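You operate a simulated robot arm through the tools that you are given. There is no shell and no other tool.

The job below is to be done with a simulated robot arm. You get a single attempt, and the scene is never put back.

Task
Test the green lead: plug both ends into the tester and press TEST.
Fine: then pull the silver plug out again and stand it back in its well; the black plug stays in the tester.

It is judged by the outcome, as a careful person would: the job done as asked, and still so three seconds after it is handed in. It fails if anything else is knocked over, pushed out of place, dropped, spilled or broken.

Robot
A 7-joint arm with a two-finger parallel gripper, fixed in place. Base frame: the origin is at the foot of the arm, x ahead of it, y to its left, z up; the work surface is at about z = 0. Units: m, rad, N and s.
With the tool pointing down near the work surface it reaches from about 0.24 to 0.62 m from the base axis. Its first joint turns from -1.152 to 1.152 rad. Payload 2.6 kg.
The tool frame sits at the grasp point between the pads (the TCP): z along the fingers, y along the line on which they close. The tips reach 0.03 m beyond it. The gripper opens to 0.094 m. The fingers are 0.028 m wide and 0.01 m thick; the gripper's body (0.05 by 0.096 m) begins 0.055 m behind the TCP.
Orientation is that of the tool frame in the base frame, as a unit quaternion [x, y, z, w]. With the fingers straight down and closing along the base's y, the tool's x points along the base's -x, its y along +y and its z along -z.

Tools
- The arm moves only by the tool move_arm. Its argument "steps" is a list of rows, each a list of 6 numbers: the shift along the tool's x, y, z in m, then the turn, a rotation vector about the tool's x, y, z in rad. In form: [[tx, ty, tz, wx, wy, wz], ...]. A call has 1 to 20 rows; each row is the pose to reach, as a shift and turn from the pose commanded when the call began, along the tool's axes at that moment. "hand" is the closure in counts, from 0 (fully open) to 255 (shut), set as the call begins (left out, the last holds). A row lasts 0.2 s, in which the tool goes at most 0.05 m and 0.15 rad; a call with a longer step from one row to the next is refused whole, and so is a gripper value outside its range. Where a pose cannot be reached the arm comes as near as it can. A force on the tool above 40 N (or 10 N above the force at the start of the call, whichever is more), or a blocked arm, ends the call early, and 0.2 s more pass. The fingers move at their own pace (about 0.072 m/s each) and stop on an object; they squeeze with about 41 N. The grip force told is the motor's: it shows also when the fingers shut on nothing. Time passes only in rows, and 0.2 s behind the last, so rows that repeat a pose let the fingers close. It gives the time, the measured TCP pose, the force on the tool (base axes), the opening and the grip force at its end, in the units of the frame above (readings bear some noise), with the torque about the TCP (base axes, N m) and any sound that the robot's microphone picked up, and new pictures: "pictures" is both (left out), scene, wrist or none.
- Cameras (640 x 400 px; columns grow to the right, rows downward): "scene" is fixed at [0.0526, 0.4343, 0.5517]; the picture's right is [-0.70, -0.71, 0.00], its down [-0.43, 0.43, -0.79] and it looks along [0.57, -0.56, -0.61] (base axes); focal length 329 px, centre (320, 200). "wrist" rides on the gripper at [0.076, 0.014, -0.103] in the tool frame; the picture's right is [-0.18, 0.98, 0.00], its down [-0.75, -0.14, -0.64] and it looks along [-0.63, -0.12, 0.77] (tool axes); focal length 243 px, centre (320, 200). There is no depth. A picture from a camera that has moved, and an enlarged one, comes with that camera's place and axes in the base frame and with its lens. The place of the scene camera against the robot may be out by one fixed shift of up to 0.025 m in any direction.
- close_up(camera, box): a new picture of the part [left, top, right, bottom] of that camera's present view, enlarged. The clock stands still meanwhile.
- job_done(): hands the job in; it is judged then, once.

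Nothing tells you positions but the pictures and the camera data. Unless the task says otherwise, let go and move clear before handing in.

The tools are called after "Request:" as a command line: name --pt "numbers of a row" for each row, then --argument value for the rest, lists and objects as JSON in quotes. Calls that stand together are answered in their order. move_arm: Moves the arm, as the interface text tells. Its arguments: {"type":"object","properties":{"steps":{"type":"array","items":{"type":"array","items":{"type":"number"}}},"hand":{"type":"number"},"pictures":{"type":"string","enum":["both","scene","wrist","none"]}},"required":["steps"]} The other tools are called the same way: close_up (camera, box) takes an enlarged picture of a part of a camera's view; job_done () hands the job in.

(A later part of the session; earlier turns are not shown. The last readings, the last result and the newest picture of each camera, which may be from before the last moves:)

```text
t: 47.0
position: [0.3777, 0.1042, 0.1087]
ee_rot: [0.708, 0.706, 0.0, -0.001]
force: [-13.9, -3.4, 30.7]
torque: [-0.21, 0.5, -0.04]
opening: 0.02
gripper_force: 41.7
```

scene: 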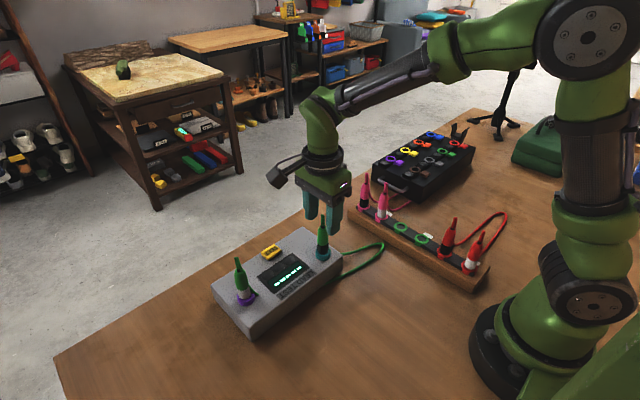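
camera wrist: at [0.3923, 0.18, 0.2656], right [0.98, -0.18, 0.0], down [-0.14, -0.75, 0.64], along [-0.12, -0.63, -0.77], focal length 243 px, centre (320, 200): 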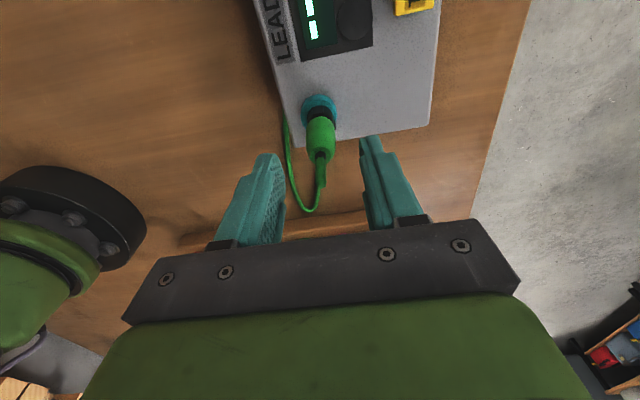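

The plug is laterally snug and bottomed, so it seems properly in the socket. I'll re-centre and release it, then press TEST again, holding it longer while watching the display.

Request:
move_arm --pt "0 -0.0008 0 0 0 0" --pt "0 -0.0015 0.0 0 0 0" --pt "0 -0.0015 0.001 0 0 0" --pt "0 -0.0015 0.001 0 0 0" --pictures "none"

Request:
move_arm --pt "0 0 0 0 0 0" --pt "0 0 0 0 0 0" --pt "0 0 0 0 0 0" --hand 125 --pictures "none"

Request:
close_up --camera "wrist" --box '[280, 90, 370, 190]'

Request:
close_up --camera "scene" --box '[300, 215, 350, 265]'

```text
t: 48.0
position: [0.3778, 0.1025, 0.1077]
ee_rot: [0.707, 0.707, 0.001, 0.0]
force: [-6.9, -3.6, 26.6]
torque: [-0.2, 0.26, -0.02]
opening: 0.0205
gripper_force: 41.4
```

```text
t: 48.8
position: [0.377, 0.1027, 0.1073]
ee_rot: [0.708, 0.707, 0.0, 0.0]
force: [0.6, 0.6, -0.5]
torque: [0.01, -0.01, 0.03]
opening: 0.0479
gripper_force: 0.1
```

```text
4.00 times, centred on (325, 140) of wrist
camera zoom: at [0.3924, 0.1801, 0.2097], right [0.98, -0.18, 0.0], down [-0.14, -0.75, 0.64], along [-0.12, -0.63, -0.77], focal length 970 px, centre (300, 440)
```

zoom: 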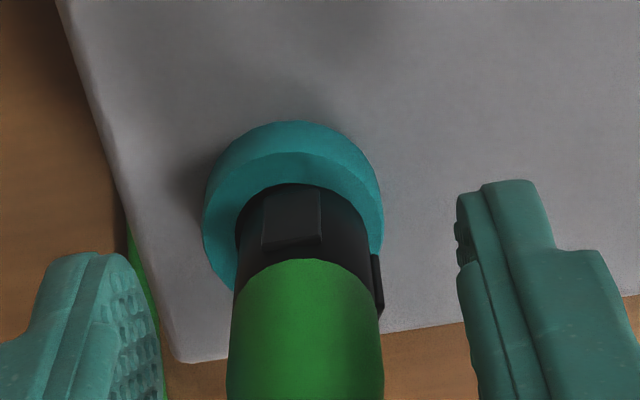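

```text
8.00 times, centred on (325, 240) of scene
camera zoom: at [0.0526, 0.4343, 0.5517], right [-0.7, -0.71, 0.0], down [-0.43, 0.43, -0.79], along [0.57, -0.56, -0.61], focal length 2635 px, centre (280, -120)
```

zoom: 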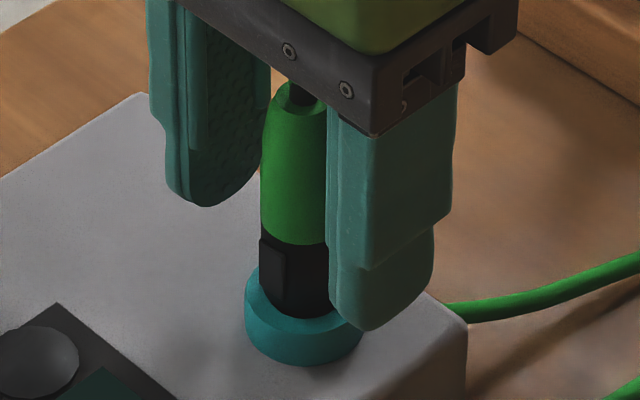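

Request:
move_arm --pt "0 0 -0.03 0 0 0" --pt "0 0 -0.07 0 0 0" --pt "0 0 -0.11 0 0 0" --pt "0.03 0.03 -0.11 0 0 0" --pt "0.06 0.06 -0.11 0 0 0" --pt "0.078 0.077 -0.1 0 0 0" --pt "0.078 0.077 -0.06 0 0 0" --pt "0.078 0.077 -0.02 0 0 0" --pt "0.078 0.077 0.01 0 0 0" --pt "0.078 0.077 0.01 0 0 0" --hand 255 --pictures "none"

Request:
close_up --camera "wrist" --box '[250, 80, 390, 200]'

Request:
close_up --camera "scene" --box '[230, 210, 330, 290]'

```text
t: 51.0
position: [0.4543, 0.1814, 0.0972]
ee_rot: [0.707, 0.707, -0.001, 0.001]
force: [2.4, 0.7, 11.6]
torque: [0.04, -0.15, -0.02]
opening: 0.0203
gripper_force: 41.6
heard: click
```

```text
3.33 times, centred on (320, 140) of wrist
camera zoom: at [0.4696, 0.2582, 0.1991], right [0.98, -0.18, 0.0], down [-0.14, -0.75, 0.64], along [-0.12, -0.63, -0.77], focal length 809 px, centre (320, 400)
```

zoom: 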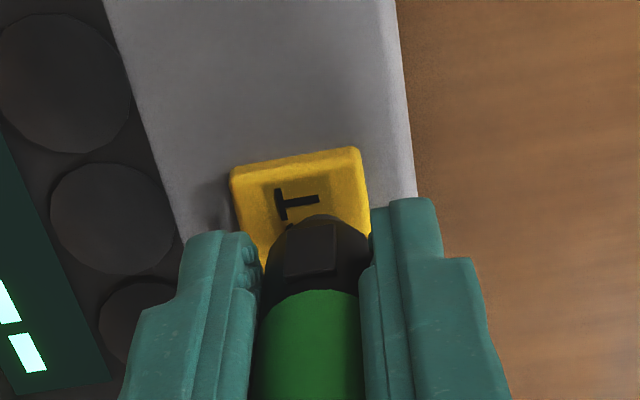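

```text
5.00 times, centred on (280, 250) of scene
camera zoom: at [0.0525, 0.4343, 0.5517], right [-0.7, -0.71, 0.0], down [-0.43, 0.43, -0.79], along [0.57, -0.56, -0.61], focal length 1647 px, centre (520, -50)
```

zoom: 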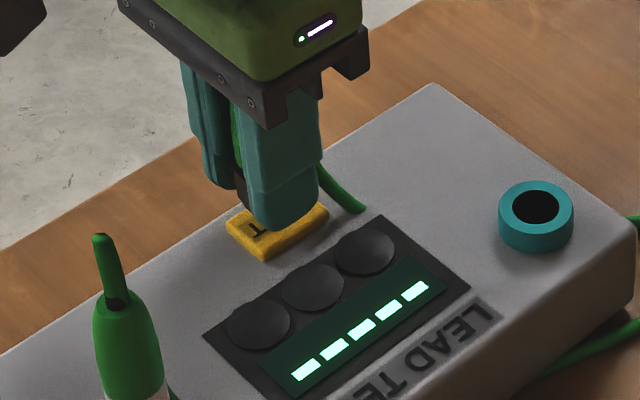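

My mistake: I set the hand to close at the start of that call, so it gripped the black plug again and pulled it out. The plug is still held. I'll rise clear and inspect it and the empty teal socket, which also lets me check how it should seat.

Request:
move_arm --pt "0 0 -0.03 0 0 0" --pt "0 0 -0.07 0 0 0" --pt "0 0 -0.1 0 0 0" --pt "0 0 -0.1 0 0 0"

Request:
close_up --camera "wrist" --box '[260, 100, 380, 240]'

Request:
close_up --camera "scene" --box '[210, 150, 350, 290]'

Request:
close_up --camera "scene" --box '[305, 235, 345, 270]'

```text
t: 52.0
position: [0.4552, 0.1824, 0.1969]
ee_rot: [0.708, 0.707, -0.001, 0.0]
force: [0.5, 0.2, 0.5]
torque: [0.0, -0.04, 0.02]
opening: 0.0203
gripper_force: 41.3
camera wrist: at [0.4695, 0.2583, 0.2996], right [0.98, -0.18, 0.0], down [-0.14, -0.75, 0.64], along [-0.12, -0.63, -0.77], focal length 243 px, centre (320, 200)
```

scene: 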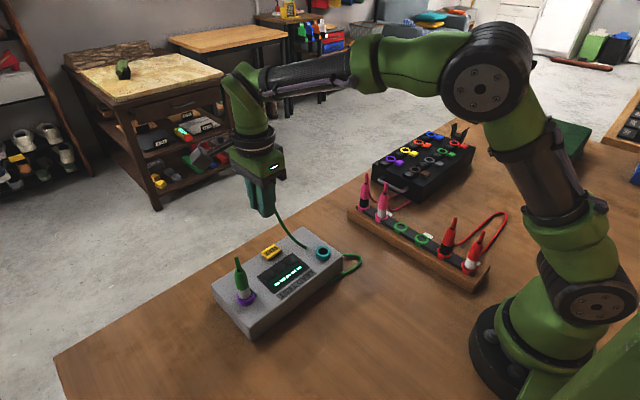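
wrist: 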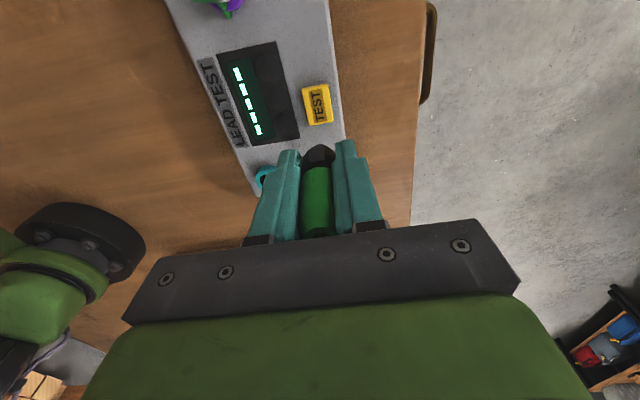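

```text
2.86 times, centred on (320, 170) of wrist
camera zoom: at [0.4695, 0.2583, 0.2996], right [0.98, -0.18, 0.0], down [-0.14, -0.75, 0.64], along [-0.12, -0.63, -0.77], focal length 693 px, centre (320, 286)
```

zoom: 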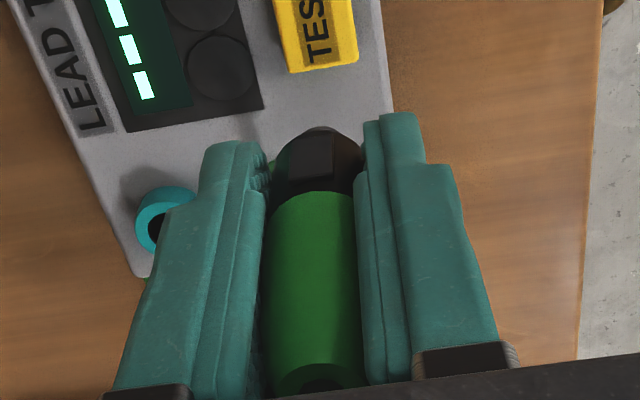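

```text
2.86 times, centred on (280, 220) of scene
camera zoom: at [0.0526, 0.4343, 0.5517], right [-0.7, -0.71, 0.0], down [-0.43, 0.43, -0.79], along [0.57, -0.56, -0.61], focal length 941 px, centre (434, 143)
```

zoom: 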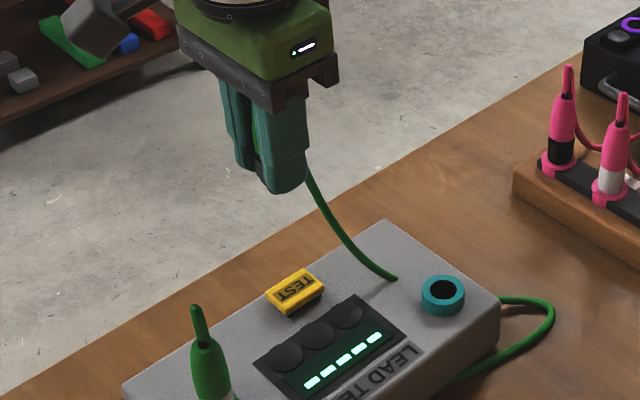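

```text
11.43 times, centred on (325, 252) of scene
camera zoom: at [0.0526, 0.4343, 0.5517], right [-0.7, -0.71, 0.0], down [-0.43, 0.43, -0.79], along [0.57, -0.56, -0.61], focal length 3765 px, centre (263, -400)
```

zoom: 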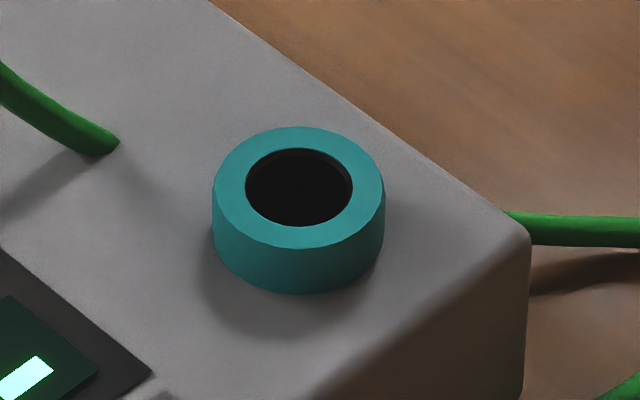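

The black plug is held straight but has slid up in the grip, and the tester hasn't shifted. I'll carry it back above the teal socket and re-insert it, checking alignment first.

Request:
move_arm --pt "-0.03 -0.03 0 0 0 0" --pt "-0.06 -0.06 0 0 0 0" --pt "-0.077 -0.077 0.01 0 0 0" --pt "-0.077 -0.077 0.045 0 0 0" --pt "-0.077 -0.077 0.075 0 0 0" --pt "-0.077 -0.077 0.075 0 0 0" --pictures "none"

Request:
close_up --camera "wrist" --box '[270, 90, 370, 190]'

Request:
close_up --camera "scene" --box '[300, 215, 350, 265]'

```text
t: 53.4
position: [0.3782, 0.1039, 0.1217]
ee_rot: [0.707, 0.707, 0.0, 0.0]
force: [0.4, -0.3, 0.0]
torque: [-0.02, -0.01, -0.04]
opening: 0.0202
gripper_force: 41.4
```

```text
4.00 times, centred on (320, 140) of wrist
camera zoom: at [0.3927, 0.1809, 0.2246], right [0.98, -0.18, 0.0], down [-0.14, -0.75, 0.64], along [-0.12, -0.63, -0.77], focal length 970 px, centre (320, 440)
```

zoom: 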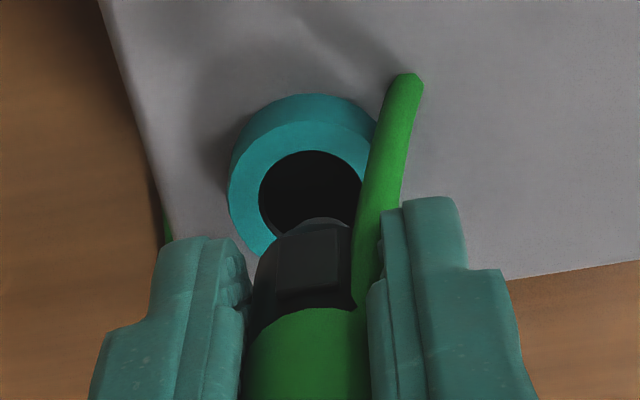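

```text
8.00 times, centred on (325, 240) of scene
camera zoom: at [0.0526, 0.4343, 0.5517], right [-0.7, -0.71, 0.0], down [-0.43, 0.43, -0.79], along [0.57, -0.56, -0.61], focal length 2635 px, centre (280, -120)
```

zoom: 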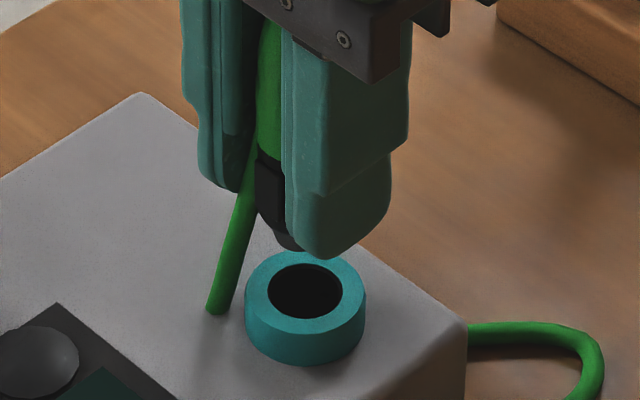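

Request:
close_up --camera "wrist" --box '[295, 115, 345, 170]'

Request:
close_up --camera "scene" --box '[305, 215, 345, 260]'

```text
7.27 times, centred on (320, 142) of wrist
camera zoom: at [0.3927, 0.1809, 0.2246], right [0.98, -0.18, 0.0], down [-0.14, -0.75, 0.64], along [-0.12, -0.63, -0.77], focal length 1764 px, centre (320, 618)
```

zoom: 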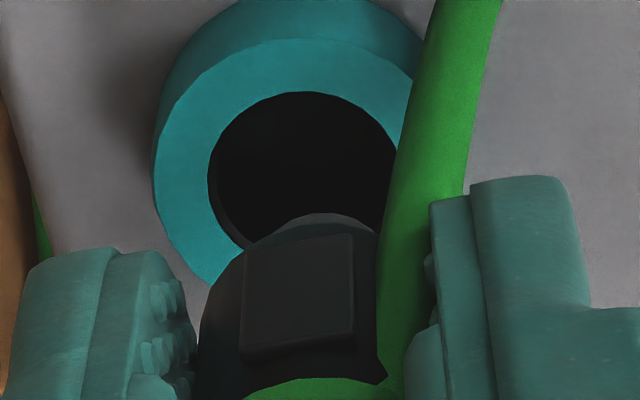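

```text
8.89 times, centred on (325, 238) of scene
camera zoom: at [0.0526, 0.4343, 0.5517], right [-0.7, -0.71, 0.0], down [-0.43, 0.43, -0.79], along [0.57, -0.56, -0.61], focal length 2928 px, centre (276, -133)
```

zoom: 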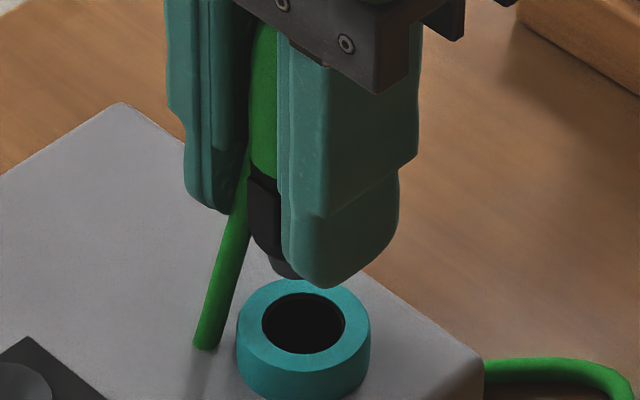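

The tip is about 14 mm above the ring and needs about -1.6 mm in x. I'll lower it in gently, release so it can settle upright, then regrip properly.

Request:
move_arm --pt "0 -0.0016 0.004 0 0 0" --pt "0 -0.0016 0.009 0 0 0" --pt "0 -0.0016 0.013 0 0 0" --pt "0 -0.0016 0.016 0 0 0" --pt "0 -0.0016 0.019 0 0 0" --pt "0 -0.0016 0.021 0 0 0" --pt "0 -0.0016 0.021 0 0 0" --pictures "none"

Request:
close_up --camera "wrist" --box '[270, 90, 370, 190]'

Request:
close_up --camera "scene" --box '[305, 215, 345, 260]'

```text
t: 55.0
position: [0.3754, 0.105, 0.102]
ee_rot: [0.707, 0.707, 0.0, 0.0]
force: [-0.6, -0.5, -0.4]
torque: [-0.02, 0.02, 0.0]
opening: 0.0203
gripper_force: 41.6
```

```text
4.00 times, centred on (320, 140) of wrist
camera zoom: at [0.3907, 0.1812, 0.2038], right [0.98, -0.18, 0.0], down [-0.14, -0.75, 0.64], along [-0.12, -0.63, -0.77], focal length 970 px, centre (320, 440)
```

zoom: 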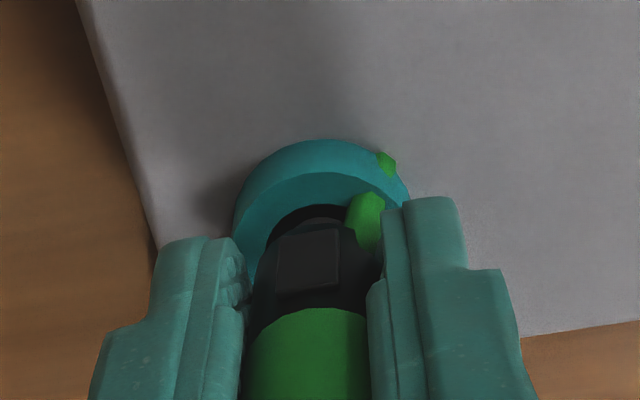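

```text
8.89 times, centred on (325, 238) of scene
camera zoom: at [0.0526, 0.4343, 0.5517], right [-0.7, -0.71, 0.0], down [-0.43, 0.43, -0.79], along [0.57, -0.56, -0.61], focal length 2928 px, centre (276, -133)
```

zoom: 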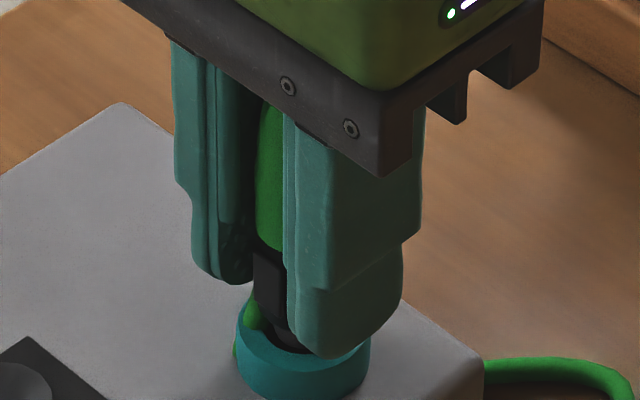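

Request:
move_arm --pt "0 0 0.0015 0 0 0" --pt "0 0 0.003 0 0 0" --pt "0 0 0.0045 0 0 0" --pt "0 0 0.0045 0 0 0" --pictures "none"

Request:
close_up --camera "scene" --box '[305, 215, 345, 260]'

```text
t: 56.0
position: [0.3757, 0.1044, 0.0961]
ee_rot: [0.707, 0.707, 0.0, 0.0]
force: [0.6, 0.3, -0.7]
torque: [-0.01, -0.01, 0.01]
opening: 0.0205
gripper_force: 41.0
```

```text
8.89 times, centred on (325, 238) of scene
camera zoom: at [0.0526, 0.4343, 0.5517], right [-0.7, -0.71, 0.0], down [-0.43, 0.43, -0.79], along [0.57, -0.56, -0.61], focal length 2928 px, centre (276, -133)
```

zoom: 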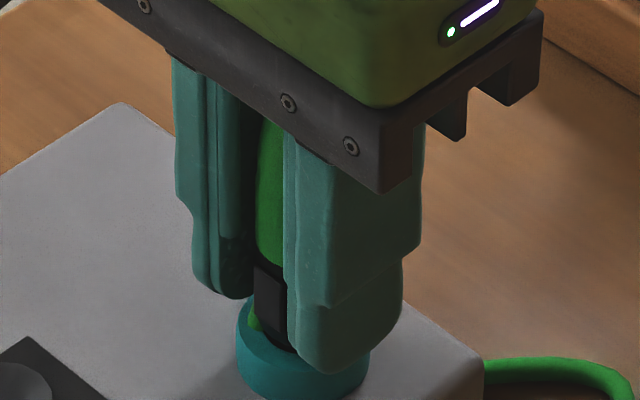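

No resistance yet, and it's already about as deep as before. Continuing a little further.

Request:
move_arm --pt "0 0 0.001 0 0 0" --pt "0 0 0.002 0 0 0" --pt "0 0 0.003 0 0 0" --pt "0 0 0.003 0 0 0" --pictures "none"

Request:
close_up --camera "scene" --box '[305, 215, 345, 260]'

```text
t: 57.0
position: [0.3753, 0.1041, 0.0928]
ee_rot: [0.707, 0.707, -0.001, 0.001]
force: [0.1, -0.4, -0.7]
torque: [0.0, 0.01, -0.01]
opening: 0.0203
gripper_force: 40.5
```

```text
8.89 times, centred on (325, 238) of scene
camera zoom: at [0.0526, 0.4343, 0.5517], right [-0.7, -0.71, 0.0], down [-0.43, 0.43, -0.79], along [0.57, -0.56, -0.61], focal length 2928 px, centre (276, -133)
```

zoom: 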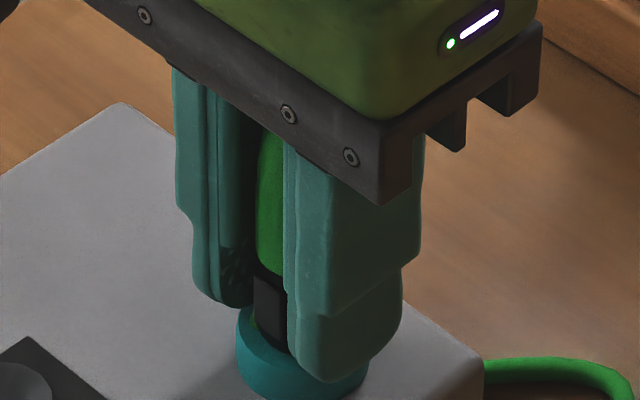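

It's now deeper than before with no resistance, so earlier it was caught on an inner edge. The fingertips are near the ring, so I'll release and regrip higher to push it fully home.

Request:
move_arm --pt "0 0 0 0 0 0" --pt "0 0 0 0 0 0" --pt "0 0 0 0 0 0" --hand 125 --pictures "none"

Request:
move_arm --pt "0 0 -0.01 0 0 0" --pt "0 0 -0.02 0 0 0" --pt "0 0 -0.02 0 0 0" --pictures "none"

Request:
close_up --camera "scene" --box '[295, 205, 355, 265]'

Request:
close_up --camera "wrist" --box '[260, 90, 380, 200]'

```text
t: 57.8
position: [0.3745, 0.1052, 0.0943]
ee_rot: [0.707, 0.707, 0.0, 0.0]
force: [-0.3, 0.3, -0.2]
torque: [0.01, -0.03, 0.01]
opening: 0.0477
gripper_force: 0.0
```

```text
t: 58.6
position: [0.376, 0.1057, 0.1144]
ee_rot: [0.707, 0.707, 0.0, 0.0]
force: [0.2, 0.9, -0.8]
torque: [-0.01, 0.01, 0.0]
opening: 0.0475
gripper_force: 0.1
```

```text
6.67 times, centred on (325, 235) of scene
camera zoom: at [0.0526, 0.4343, 0.5517], right [-0.7, -0.71, 0.0], down [-0.43, 0.43, -0.79], along [0.57, -0.56, -0.61], focal length 2196 px, centre (287, -33)
```

zoom: 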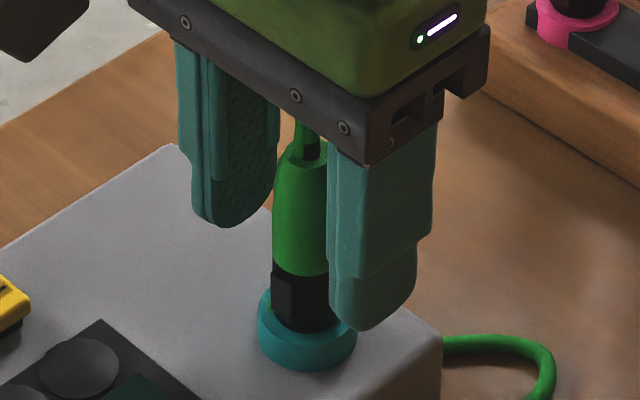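

```text
3.64 times, centred on (320, 145) of wrist
camera zoom: at [0.3909, 0.1811, 0.2163], right [0.98, -0.18, 0.0], down [-0.14, -0.75, 0.64], along [-0.12, -0.63, -0.77], focal length 882 px, centre (320, 400)
```

zoom: 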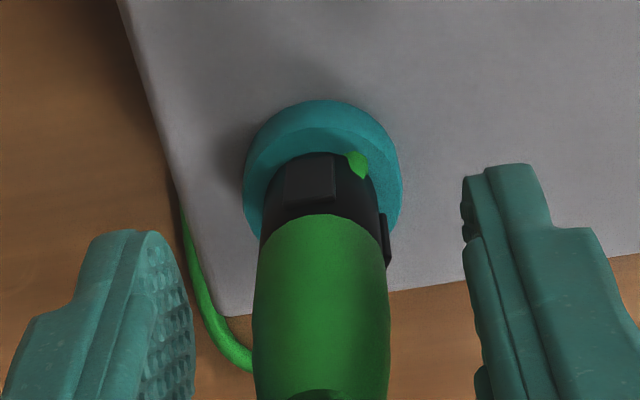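

It now sits about 5 mm deeper and upright. I'll grip here and press down slowly to confirm it's fully seated.

Request:
move_arm --pt "-0.001 0.0005 0 0 0 0" --pt "-0.001 0.0005 0 0 0 0" --pt "-0.001 0.0005 0 0 0 0" --pt "-0.001 0.0005 0 0 0 0" --hand 255 --pictures "none"

Request:
move_arm --pt "0 0 0.001 0 0 0" --pt "0 0 0.002 0 0 0" --pt "0 0 0.003 0 0 0" --pt "0 0 0.004 0 0 0" --pt "0 0 0.005 0 0 0" --pictures "none"

Request:
close_up --camera "scene" --box '[295, 205, 355, 265]'

```text
t: 59.6
position: [0.3764, 0.104, 0.1136]
ee_rot: [0.707, 0.707, 0.001, 0.0]
force: [-0.1, 1.1, 3.4]
torque: [-0.01, 0.06, 0.0]
opening: 0.0202
gripper_force: 40.7
```

```text
t: 60.8
position: [0.377, 0.1043, 0.1096]
ee_rot: [0.707, 0.707, 0.002, 0.0]
force: [-6.0, 1.6, 30.3]
torque: [-0.03, 0.28, -0.03]
opening: 0.0205
gripper_force: 40.8
```

```text
6.67 times, centred on (325, 235) of scene
camera zoom: at [0.0524, 0.4343, 0.5517], right [-0.7, -0.71, 0.0], down [-0.43, 0.43, -0.79], along [0.57, -0.56, -0.61], focal length 2196 px, centre (287, -33)
```

zoom: 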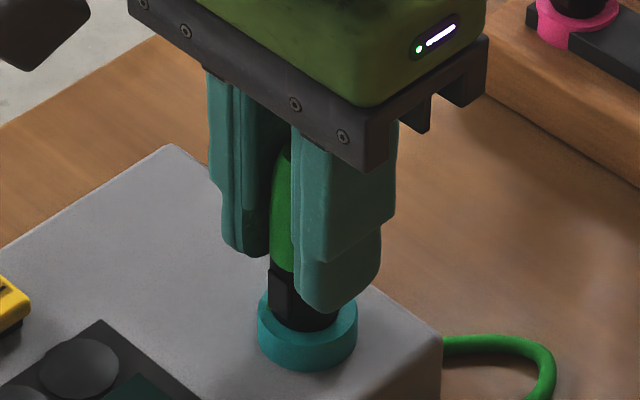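

Request:
move_arm --pt "0 0 0 0 0 0" --pt "0 0 0 0 0 0" --pt "0 0 0 0 0 0" --hand 125 --pictures "none"

Request:
move_arm --pt "0 0 -0.02 0 0 0" --pt "0 0 -0.05 0 0 0" --pt "0 0 -0.09 0 0 0" --pt "0 0 -0.09 0 0 0" --pictures "none"

Request:
close_up --camera "scene" --box '[300, 215, 350, 265]'

Request:
close_up --camera "wrist" --box '[260, 50, 380, 200]'

Request:
close_up --camera "scene" --box '[215, 245, 265, 315]'

```text
t: 61.6
position: [0.3762, 0.104, 0.1094]
ee_rot: [0.707, 0.707, 0.0, 0.0]
force: [-0.1, 0.8, 0.0]
torque: [-0.04, -0.03, 0.0]
opening: 0.048
gripper_force: 0.0
```

```text
t: 62.6
position: [0.3773, 0.1018, 0.1992]
ee_rot: [0.707, 0.707, 0.0, 0.0]
force: [1.0, 0.0, 0.4]
torque: [0.01, 0.0, -0.04]
opening: 0.0481
gripper_force: 0.1
```

```text
8.00 times, centred on (325, 240) of scene
camera zoom: at [0.0526, 0.4343, 0.5517], right [-0.7, -0.71, 0.0], down [-0.43, 0.43, -0.79], along [0.57, -0.56, -0.61], focal length 2635 px, centre (280, -120)
```

zoom: 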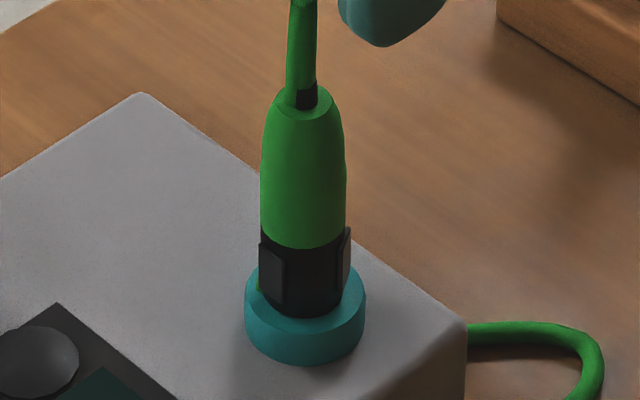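

```text
2.67 times, centred on (320, 125) of wrist
camera zoom: at [0.3915, 0.1795, 0.3018], right [0.98, -0.18, 0.0], down [-0.14, -0.75, 0.64], along [-0.12, -0.63, -0.77], focal length 647 px, centre (320, 400)
```

zoom: 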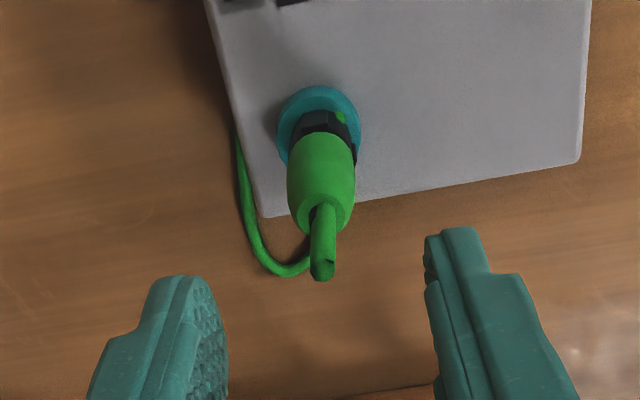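

```text
5.71 times, centred on (240, 280) of scene
camera zoom: at [0.0526, 0.4343, 0.5517], right [-0.7, -0.71, 0.0], down [-0.43, 0.43, -0.79], along [0.57, -0.56, -0.61], focal length 1882 px, centre (777, -257)
```

zoom: 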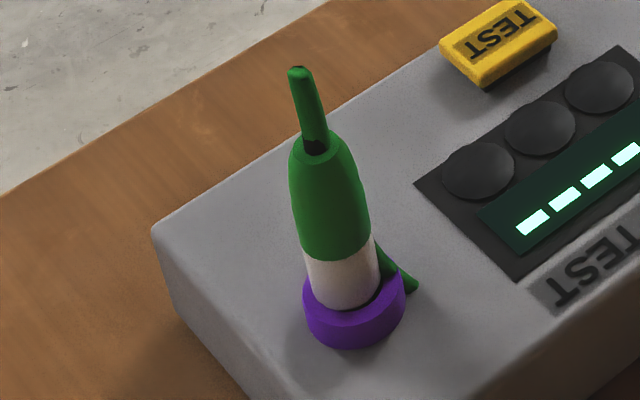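

Depth is unchanged from the first insertion, so both plugs are on their hard seat and the earlier press was probably just too short. I'll leave the plug with the hand open, close it in free air, and press and hold TEST while watching the display.

Request:
move_arm --pt "0 0 -0.02 0 0 0" --pt "0.03 0.03 -0.02 0 0 0" --pt "0.06 0.06 -0.02 0 0 0" --pt "0.079 0.077 -0.02 0 0 0" --hand 125 --pictures "none"

Request:
move_arm --pt "0 0 0 0 0 0" --pt "0 0 0.03 0 0 0" --pt "0 0 0.07 0 0 0" --pt "0 0 0.1 0 0 0" --pt "0 0 0.1 0 0 0" --hand 255 --pictures "scene"

Request:
close_up --camera "wrist" --box '[250, 80, 390, 200]'

```text
t: 63.6
position: [0.4531, 0.1827, 0.2187]
ee_rot: [0.707, 0.707, 0.0, 0.0]
force: [0.0, 0.0, -0.5]
torque: [0.0, -0.03, 0.0]
opening: 0.0479
gripper_force: 0.1
```

```text
t: 64.8
position: [0.4526, 0.1822, 0.1186]
ee_rot: [0.707, 0.707, 0.001, 0.001]
force: [-0.6, 0.9, 0.0]
torque: [0.03, 0.0, -0.03]
opening: 0.0
gripper_force: 33.5
```

scene: 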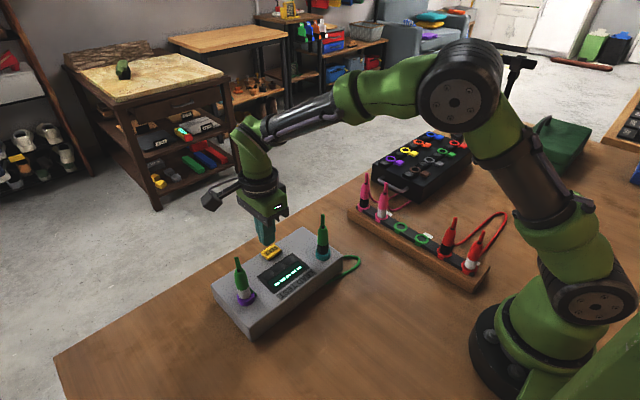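

```text
3.33 times, centred on (320, 140) of wrist
camera zoom: at [0.4682, 0.2596, 0.2212], right [0.98, -0.18, 0.0], down [-0.14, -0.75, 0.64], along [-0.12, -0.63, -0.77], focal length 809 px, centre (320, 400)
```

zoom: 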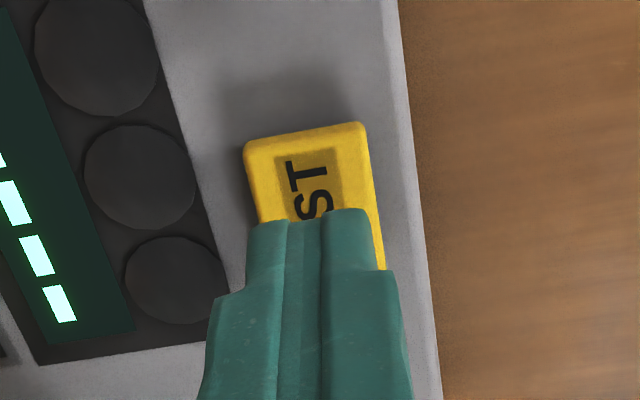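

Fingers are closed and both plugs are still in. Now I'll press and hold.

Request:
move_arm --pt "0 0 0.01 0 0 0" --pt "0 0 0.02 0 0 0" --pt "0 0 0.025 0 0 0" --pt "0 0 0.028 0 0 0" --pt "0 0 0.031 0 0 0" --pt "0 0 0.033 0 0 0" --pt "0 0 0.033 0 0 0" --pt "0 0 0.033 0 0 0" --pt "0 0 0.033 0 0 0" --pt "0 0 0.033 0 0 0" --pt "0 0 0.033 0 0 0" --pictures "none"

Request:
close_up --camera "scene" --box '[230, 210, 330, 290]'

Request:
move_arm --pt "0 0 0.001 0 0 0" --pt "0 0 0.002 0 0 0" --pt "0 0 0.002 0 0 0" --pt "0 0 0.002 0 0 0" --pt "0 0 0.002 0 0 0" --pt "0 0 0.002 0 0 0" --pt "0 0 0.002 0 0 0" --pictures "none"

Request:
close_up --camera "scene" --box '[230, 210, 330, 290]'

```text
t: 67.2
position: [0.4535, 0.1833, 0.0857]
ee_rot: [0.707, 0.707, 0.001, 0.0]
force: [-1.0, 0.4, 9.1]
torque: [0.01, 0.05, 0.01]
opening: 0.0
gripper_force: 32.7
heard: click
```

```text
5.00 times, centred on (280, 250) of scene
camera zoom: at [0.0525, 0.4343, 0.5517], right [-0.7, -0.71, 0.0], down [-0.43, 0.43, -0.79], along [0.57, -0.56, -0.61], focal length 1647 px, centre (520, -50)
```

zoom: 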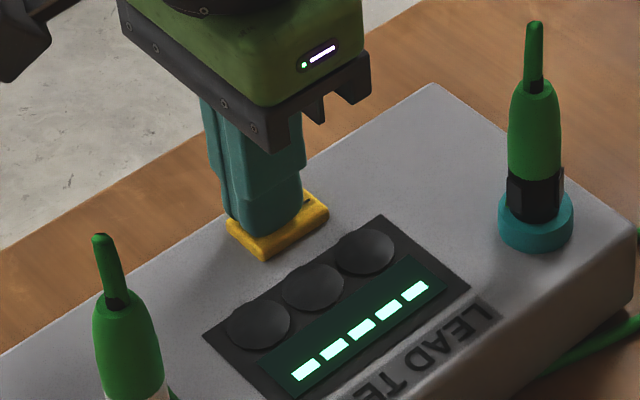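

```text
t: 68.8
position: [0.4537, 0.1833, 0.0831]
ee_rot: [0.707, 0.707, 0.001, 0.0]
force: [-2.3, -1.2, 15.5]
torque: [-0.01, 0.09, -0.04]
opening: 0.0003
gripper_force: 33.0
```

```text
5.00 times, centred on (280, 250) of scene
camera zoom: at [0.0525, 0.4343, 0.5517], right [-0.7, -0.71, 0.0], down [-0.43, 0.43, -0.79], along [0.57, -0.56, -0.61], focal length 1647 px, centre (520, -50)
```

zoom: 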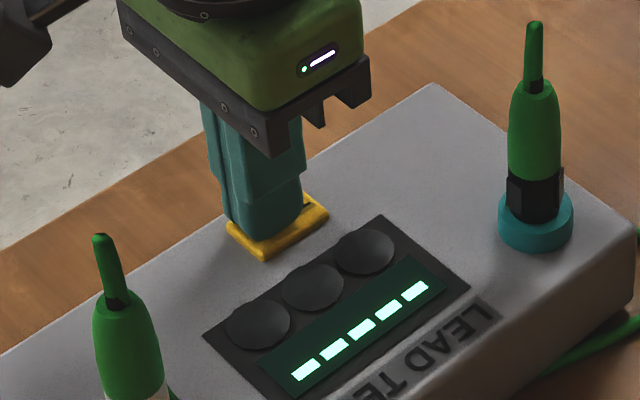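

The button clicks but there's still no reading, so one of the plugs isn't making contact. I'll go back to the black plug, lift it slightly off its seat and feel for side play to find the true socket centre.

Request:
move_arm --pt "0 0 -0.02 0 0 0" --pt "0 0 -0.06 0 0 0" --pt "0 0 -0.1 0 0 0" --pt "0 0 -0.135 0 0 0" --pt "0 0 -0.135 0 0 0" --pictures "none"

Request:
move_arm --pt "0 0 0 0 0 0" --pt "-0.03 -0.03 0 0 0 0" --pt "-0.06 -0.06 0 0 0 0" --pt "-0.0785 -0.077 0 0 0 0" --pt "-0.0785 -0.077 0.02 0 0 0" --pt "-0.0785 -0.077 0.02 0 0 0" --hand 125

Request:
close_up --camera "scene" --box '[310, 230, 340, 265]'

Request:
close_up --camera "scene" --box '[230, 275, 260, 310]'

Request:
close_up --camera "scene" --box '[365, 195, 395, 230]'

Request:
close_up --camera "scene" --box '[430, 235, 460, 270]'

```text
t: 70.0
position: [0.4546, 0.181, 0.2202]
ee_rot: [0.707, 0.707, 0.0, 0.0]
force: [0.0, -0.4, 0.2]
torque: [-0.01, -0.01, -0.01]
opening: 0.0001
gripper_force: 32.6
```

```text
t: 71.4
position: [0.3777, 0.1034, 0.1989]
ee_rot: [0.708, 0.706, 0.0, 0.0]
force: [0.0, -0.3, -0.1]
torque: [0.0, 0.01, 0.0]
opening: 0.048
gripper_force: 0.0
camera wrist: at [0.392, 0.18, 0.3012], right [0.98, -0.18, 0.0], down [-0.14, -0.75, 0.64], along [-0.12, -0.63, -0.77], focal length 243 px, centre (320, 200)
```

scene: 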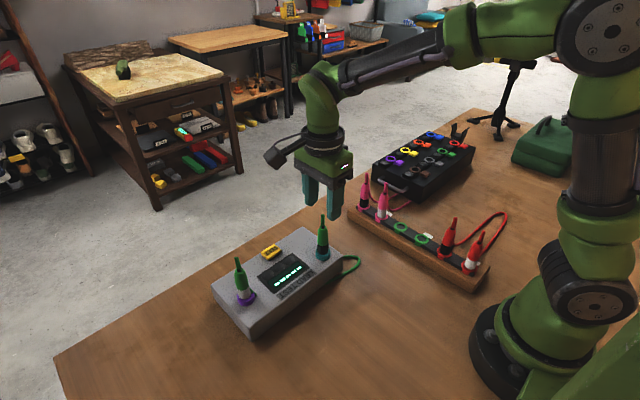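
wrist: 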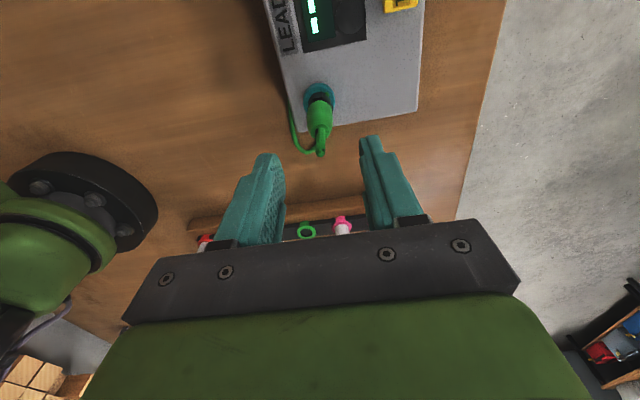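

```text
11.43 times, centred on (325, 248) of scene
camera zoom: at [0.0526, 0.4343, 0.5517], right [-0.7, -0.71, 0.0], down [-0.43, 0.43, -0.79], along [0.57, -0.56, -0.61], focal length 3765 px, centre (263, -343)
```

zoom: 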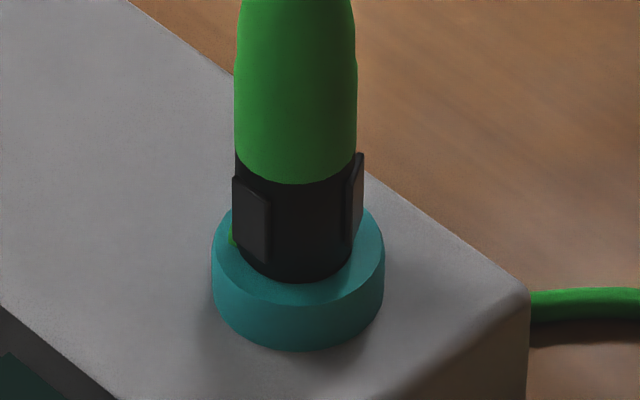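

```text
11.43 times, centred on (245, 292) of scene
camera zoom: at [0.0526, 0.4343, 0.5517], right [-0.7, -0.71, 0.0], down [-0.43, 0.43, -0.79], along [0.57, -0.56, -0.61], focal length 3765 px, centre (1177, -857)
```

zoom: 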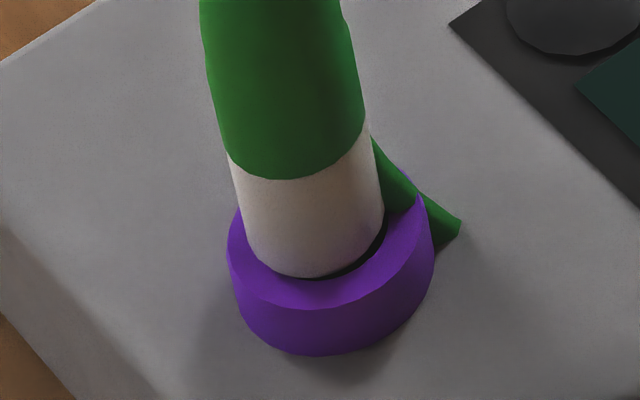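

```text
11.43 times, centred on (380, 212) of scene
camera zoom: at [0.0526, 0.4343, 0.5517], right [-0.7, -0.71, 0.0], down [-0.43, 0.43, -0.79], along [0.57, -0.56, -0.61], focal length 3765 px, centre (-366, 57)
```

zoom: 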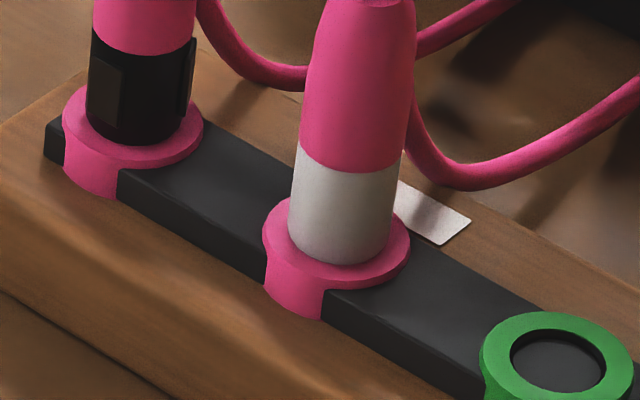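

```text
11.43 times, centred on (445, 252) of scene
camera zoom: at [0.0526, 0.4343, 0.5517], right [-0.7, -0.71, 0.0], down [-0.43, 0.43, -0.79], along [0.57, -0.56, -0.61], focal length 3765 px, centre (-1109, -400)
```

zoom: 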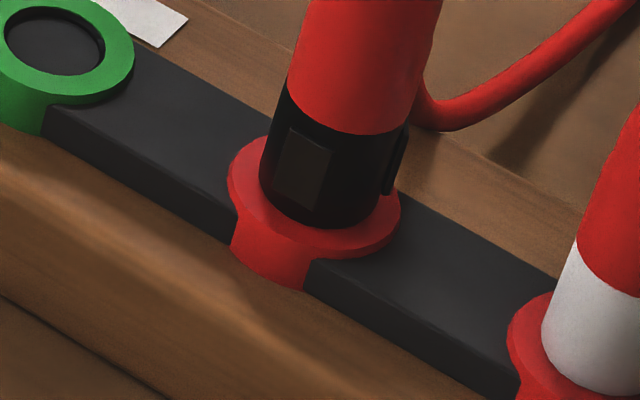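

The enlarged views help. The black plug is concentric in teal, but the silver plug sits off-centre in the purple ring with a dark gap on one side and a slight tilt. It isn't seated, so I'll regrip and reseat it.

Request:
move_arm --pt "0 0 -0.02 0 0 0" --pt "0.04 0.005 -0.02 0 0 0" --pt "0.08 0.01 -0.02 0 0 0" --pt "0.12 0.015 -0.02 0 0 0" --pt "0.16 0.02 -0.02 0 0 0" --pt "0.1765 0.021 -0.01 0 0 0" --pt "0.1765 0.021 0.03 0 0 0" --pt "0.1765 0.021 0.03 0 0 0" --pictures "none"

Request:
close_up --camera "wrist" --box '[260, 70, 380, 200]'

Request:
close_up --camera "scene" --box '[215, 235, 275, 310]'

```text
t: 73.2
position: [0.3976, 0.2807, 0.1678]
ee_rot: [0.707, 0.707, 0.0, 0.0]
force: [0.1, -0.6, 1.0]
torque: [-0.01, -0.01, -0.05]
opening: 0.048
gripper_force: 0.1
```

```text
3.08 times, centred on (320, 135) of wrist
camera zoom: at [0.4129, 0.3572, 0.27], right [0.98, -0.18, 0.0], down [-0.14, -0.75, 0.64], along [-0.12, -0.63, -0.77], focal length 746 px, centre (320, 400)
```

zoom: 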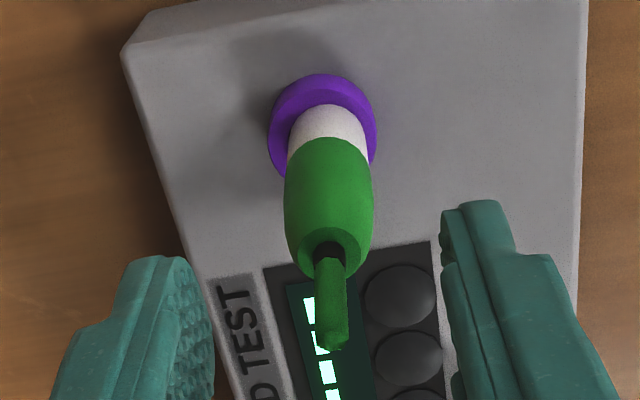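

```text
5.33 times, centred on (245, 272) of scene
camera zoom: at [0.0526, 0.4343, 0.5517], right [-0.7, -0.71, 0.0], down [-0.43, 0.43, -0.79], along [0.57, -0.56, -0.61], focal length 1757 px, centre (720, -187)
```

zoom: 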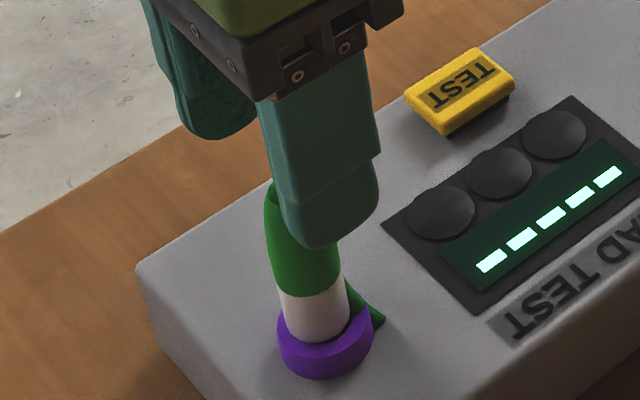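

Request:
move_arm --pt "0.001 0.0015 0.015 0 0 0" --pt "0.001 0.0015 0.03 0 0 0" --pt "0.001 0.0015 0.047 0 0 0" --pt "0.001 0.0015 0.047 0 0 0" --pictures "none"

Request:
move_arm --pt "0 0 0 0 0 0" --pt "0 0 0 0 0 0" --pt "0 0 0 0 0 0" --pt "0 0 0 0 0 0" --hand 255 --pictures "none"

Request:
move_arm --pt "0 0 -0.005 0 0 0" --pt "0 0 -0.01 0 0 0" --pt "0 0 -0.016 0 0 0" --pt "0 0 -0.016 0 0 0" --pictures "none"

Request:
close_up --camera "wrist" --box '[290, 90, 350, 150]'

Request:
close_up --camera "scene" --box '[220, 260, 270, 305]'

```text
t: 74.2
position: [0.3988, 0.2809, 0.1204]
ee_rot: [0.707, 0.707, -0.001, 0.0]
force: [0.5, 0.0, 0.4]
torque: [0.01, -0.01, -0.03]
opening: 0.048
gripper_force: 0.1
```

```text
t: 75.2
position: [0.3988, 0.2821, 0.1212]
ee_rot: [0.707, 0.707, 0.0, 0.0]
force: [-0.4, -0.1, -0.9]
torque: [-0.02, -0.01, 0.0]
opening: 0.0198
gripper_force: 40.9
```

```text
t: 76.2
position: [0.3993, 0.2806, 0.1373]
ee_rot: [0.707, 0.707, 0.0, 0.0]
force: [0.1, 0.2, -0.4]
torque: [0.03, -0.01, 0.03]
opening: 0.0201
gripper_force: 41.0
```

```text
6.67 times, centred on (320, 120) of wrist
camera zoom: at [0.4138, 0.3575, 0.2402], right [0.98, -0.18, 0.0], down [-0.14, -0.75, 0.64], along [-0.12, -0.63, -0.77], focal length 1618 px, centre (320, 733)
```

zoom: 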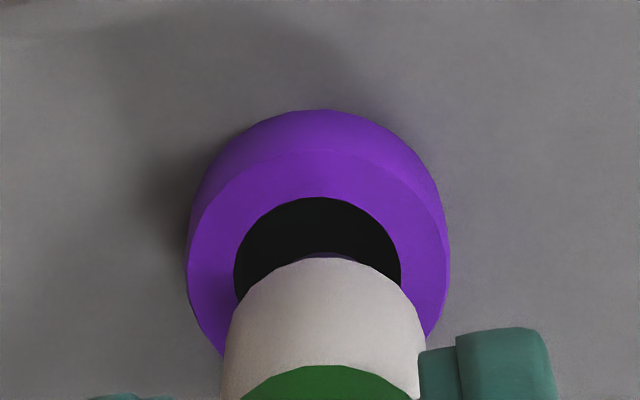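

```text
8.89 times, centred on (245, 282) of scene
camera zoom: at [0.0526, 0.4343, 0.5517], right [-0.7, -0.71, 0.0], down [-0.43, 0.43, -0.79], along [0.57, -0.56, -0.61], focal length 2928 px, centre (987, -533)
```

zoom: 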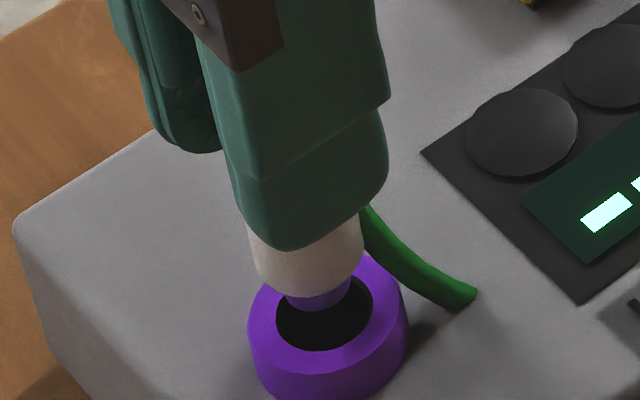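

The tip is now about 5 mm above the ring and nearly centred, needing about -0.8 mm in x. Lowering slowly, watching the force.

Request:
move_arm --pt "0 -0.0008 0.003 0 0 0" --pt "0 -0.0008 0.006 0 0 0" --pt "0 -0.0008 0.009 0 0 0" --pt "0 -0.0008 0.012 0 0 0" --pt "0 -0.0008 0.012 0 0 0" --pictures "none"

Request:
close_up --camera "scene" --box '[220, 260, 270, 305]'

Request:
close_up --camera "wrist" --box '[290, 90, 350, 150]'

```text
t: 77.4
position: [0.3976, 0.2809, 0.1266]
ee_rot: [0.707, 0.707, 0.0, 0.0]
force: [-0.2, 0.0, -0.7]
torque: [-0.06, 0.0, -0.01]
opening: 0.0198
gripper_force: 41.2
```

```text
8.89 times, centred on (245, 282) of scene
camera zoom: at [0.0526, 0.4343, 0.5517], right [-0.7, -0.71, 0.0], down [-0.43, 0.43, -0.79], along [0.57, -0.56, -0.61], focal length 2928 px, centre (987, -533)
```

zoom: 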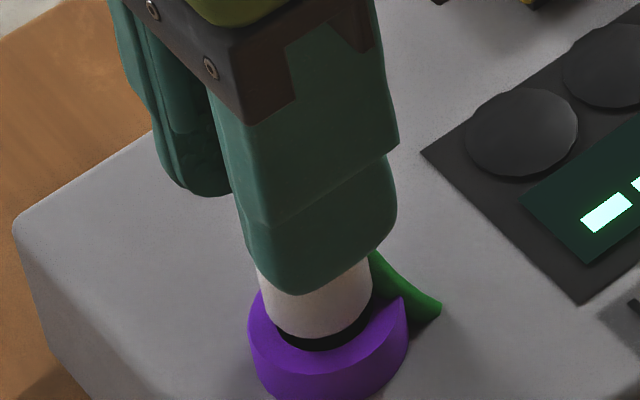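

```text
6.67 times, centred on (320, 120) of wrist
camera zoom: at [0.413, 0.358, 0.2282], right [0.98, -0.18, 0.0], down [-0.14, -0.75, 0.64], along [-0.12, -0.63, -0.77], focal length 1618 px, centre (320, 733)
```

zoom: 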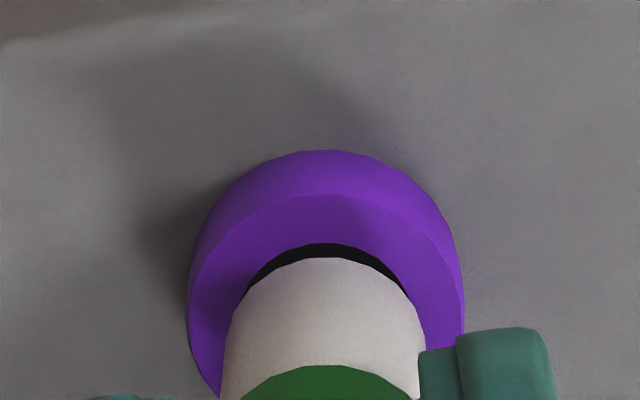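

Request:
move_arm --pt "-0.0012 0 0 0 0 0" --pt "-0.0012 0 0.0015 0 0 0" --pt "-0.0012 0 0.003 0 0 0" --pt "-0.0012 0 0.0045 0 0 0" --pt "-0.0012 0 0.0045 0 0 0" --pictures "none"

Request:
close_up --camera "scene" --box '[220, 260, 270, 305]'

Request:
close_up --camera "wrist" --box '[290, 90, 350, 150]'

```text
t: 78.6
position: [0.398, 0.2795, 0.1206]
ee_rot: [0.707, 0.707, -0.001, 0.0]
force: [-0.2, 0.0, -0.2]
torque: [0.02, 0.01, 0.02]
opening: 0.0198
gripper_force: 40.8
```

```text
8.89 times, centred on (245, 282) of scene
camera zoom: at [0.0526, 0.4343, 0.5517], right [-0.7, -0.71, 0.0], down [-0.43, 0.43, -0.79], along [0.57, -0.56, -0.61], focal length 2928 px, centre (987, -533)
```

zoom: 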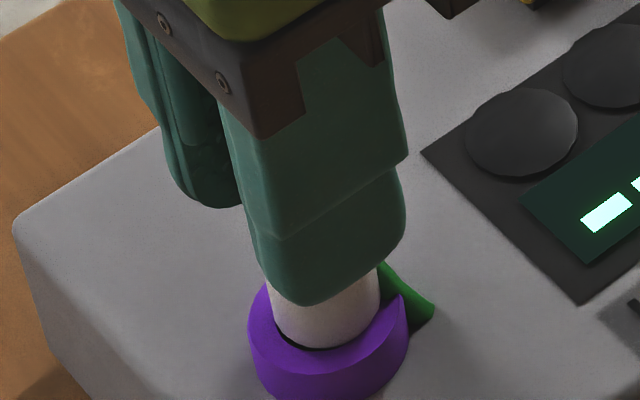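

```text
6.67 times, centred on (320, 120) of wrist
camera zoom: at [0.413, 0.3567, 0.2236], right [0.98, -0.18, 0.0], down [-0.14, -0.75, 0.64], along [-0.12, -0.63, -0.77], focal length 1618 px, centre (320, 733)
```

zoom: 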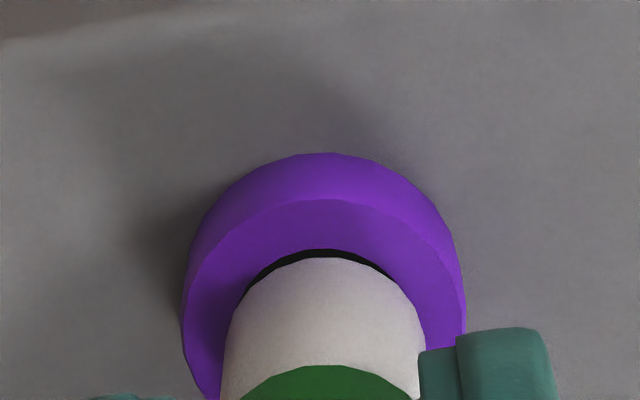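

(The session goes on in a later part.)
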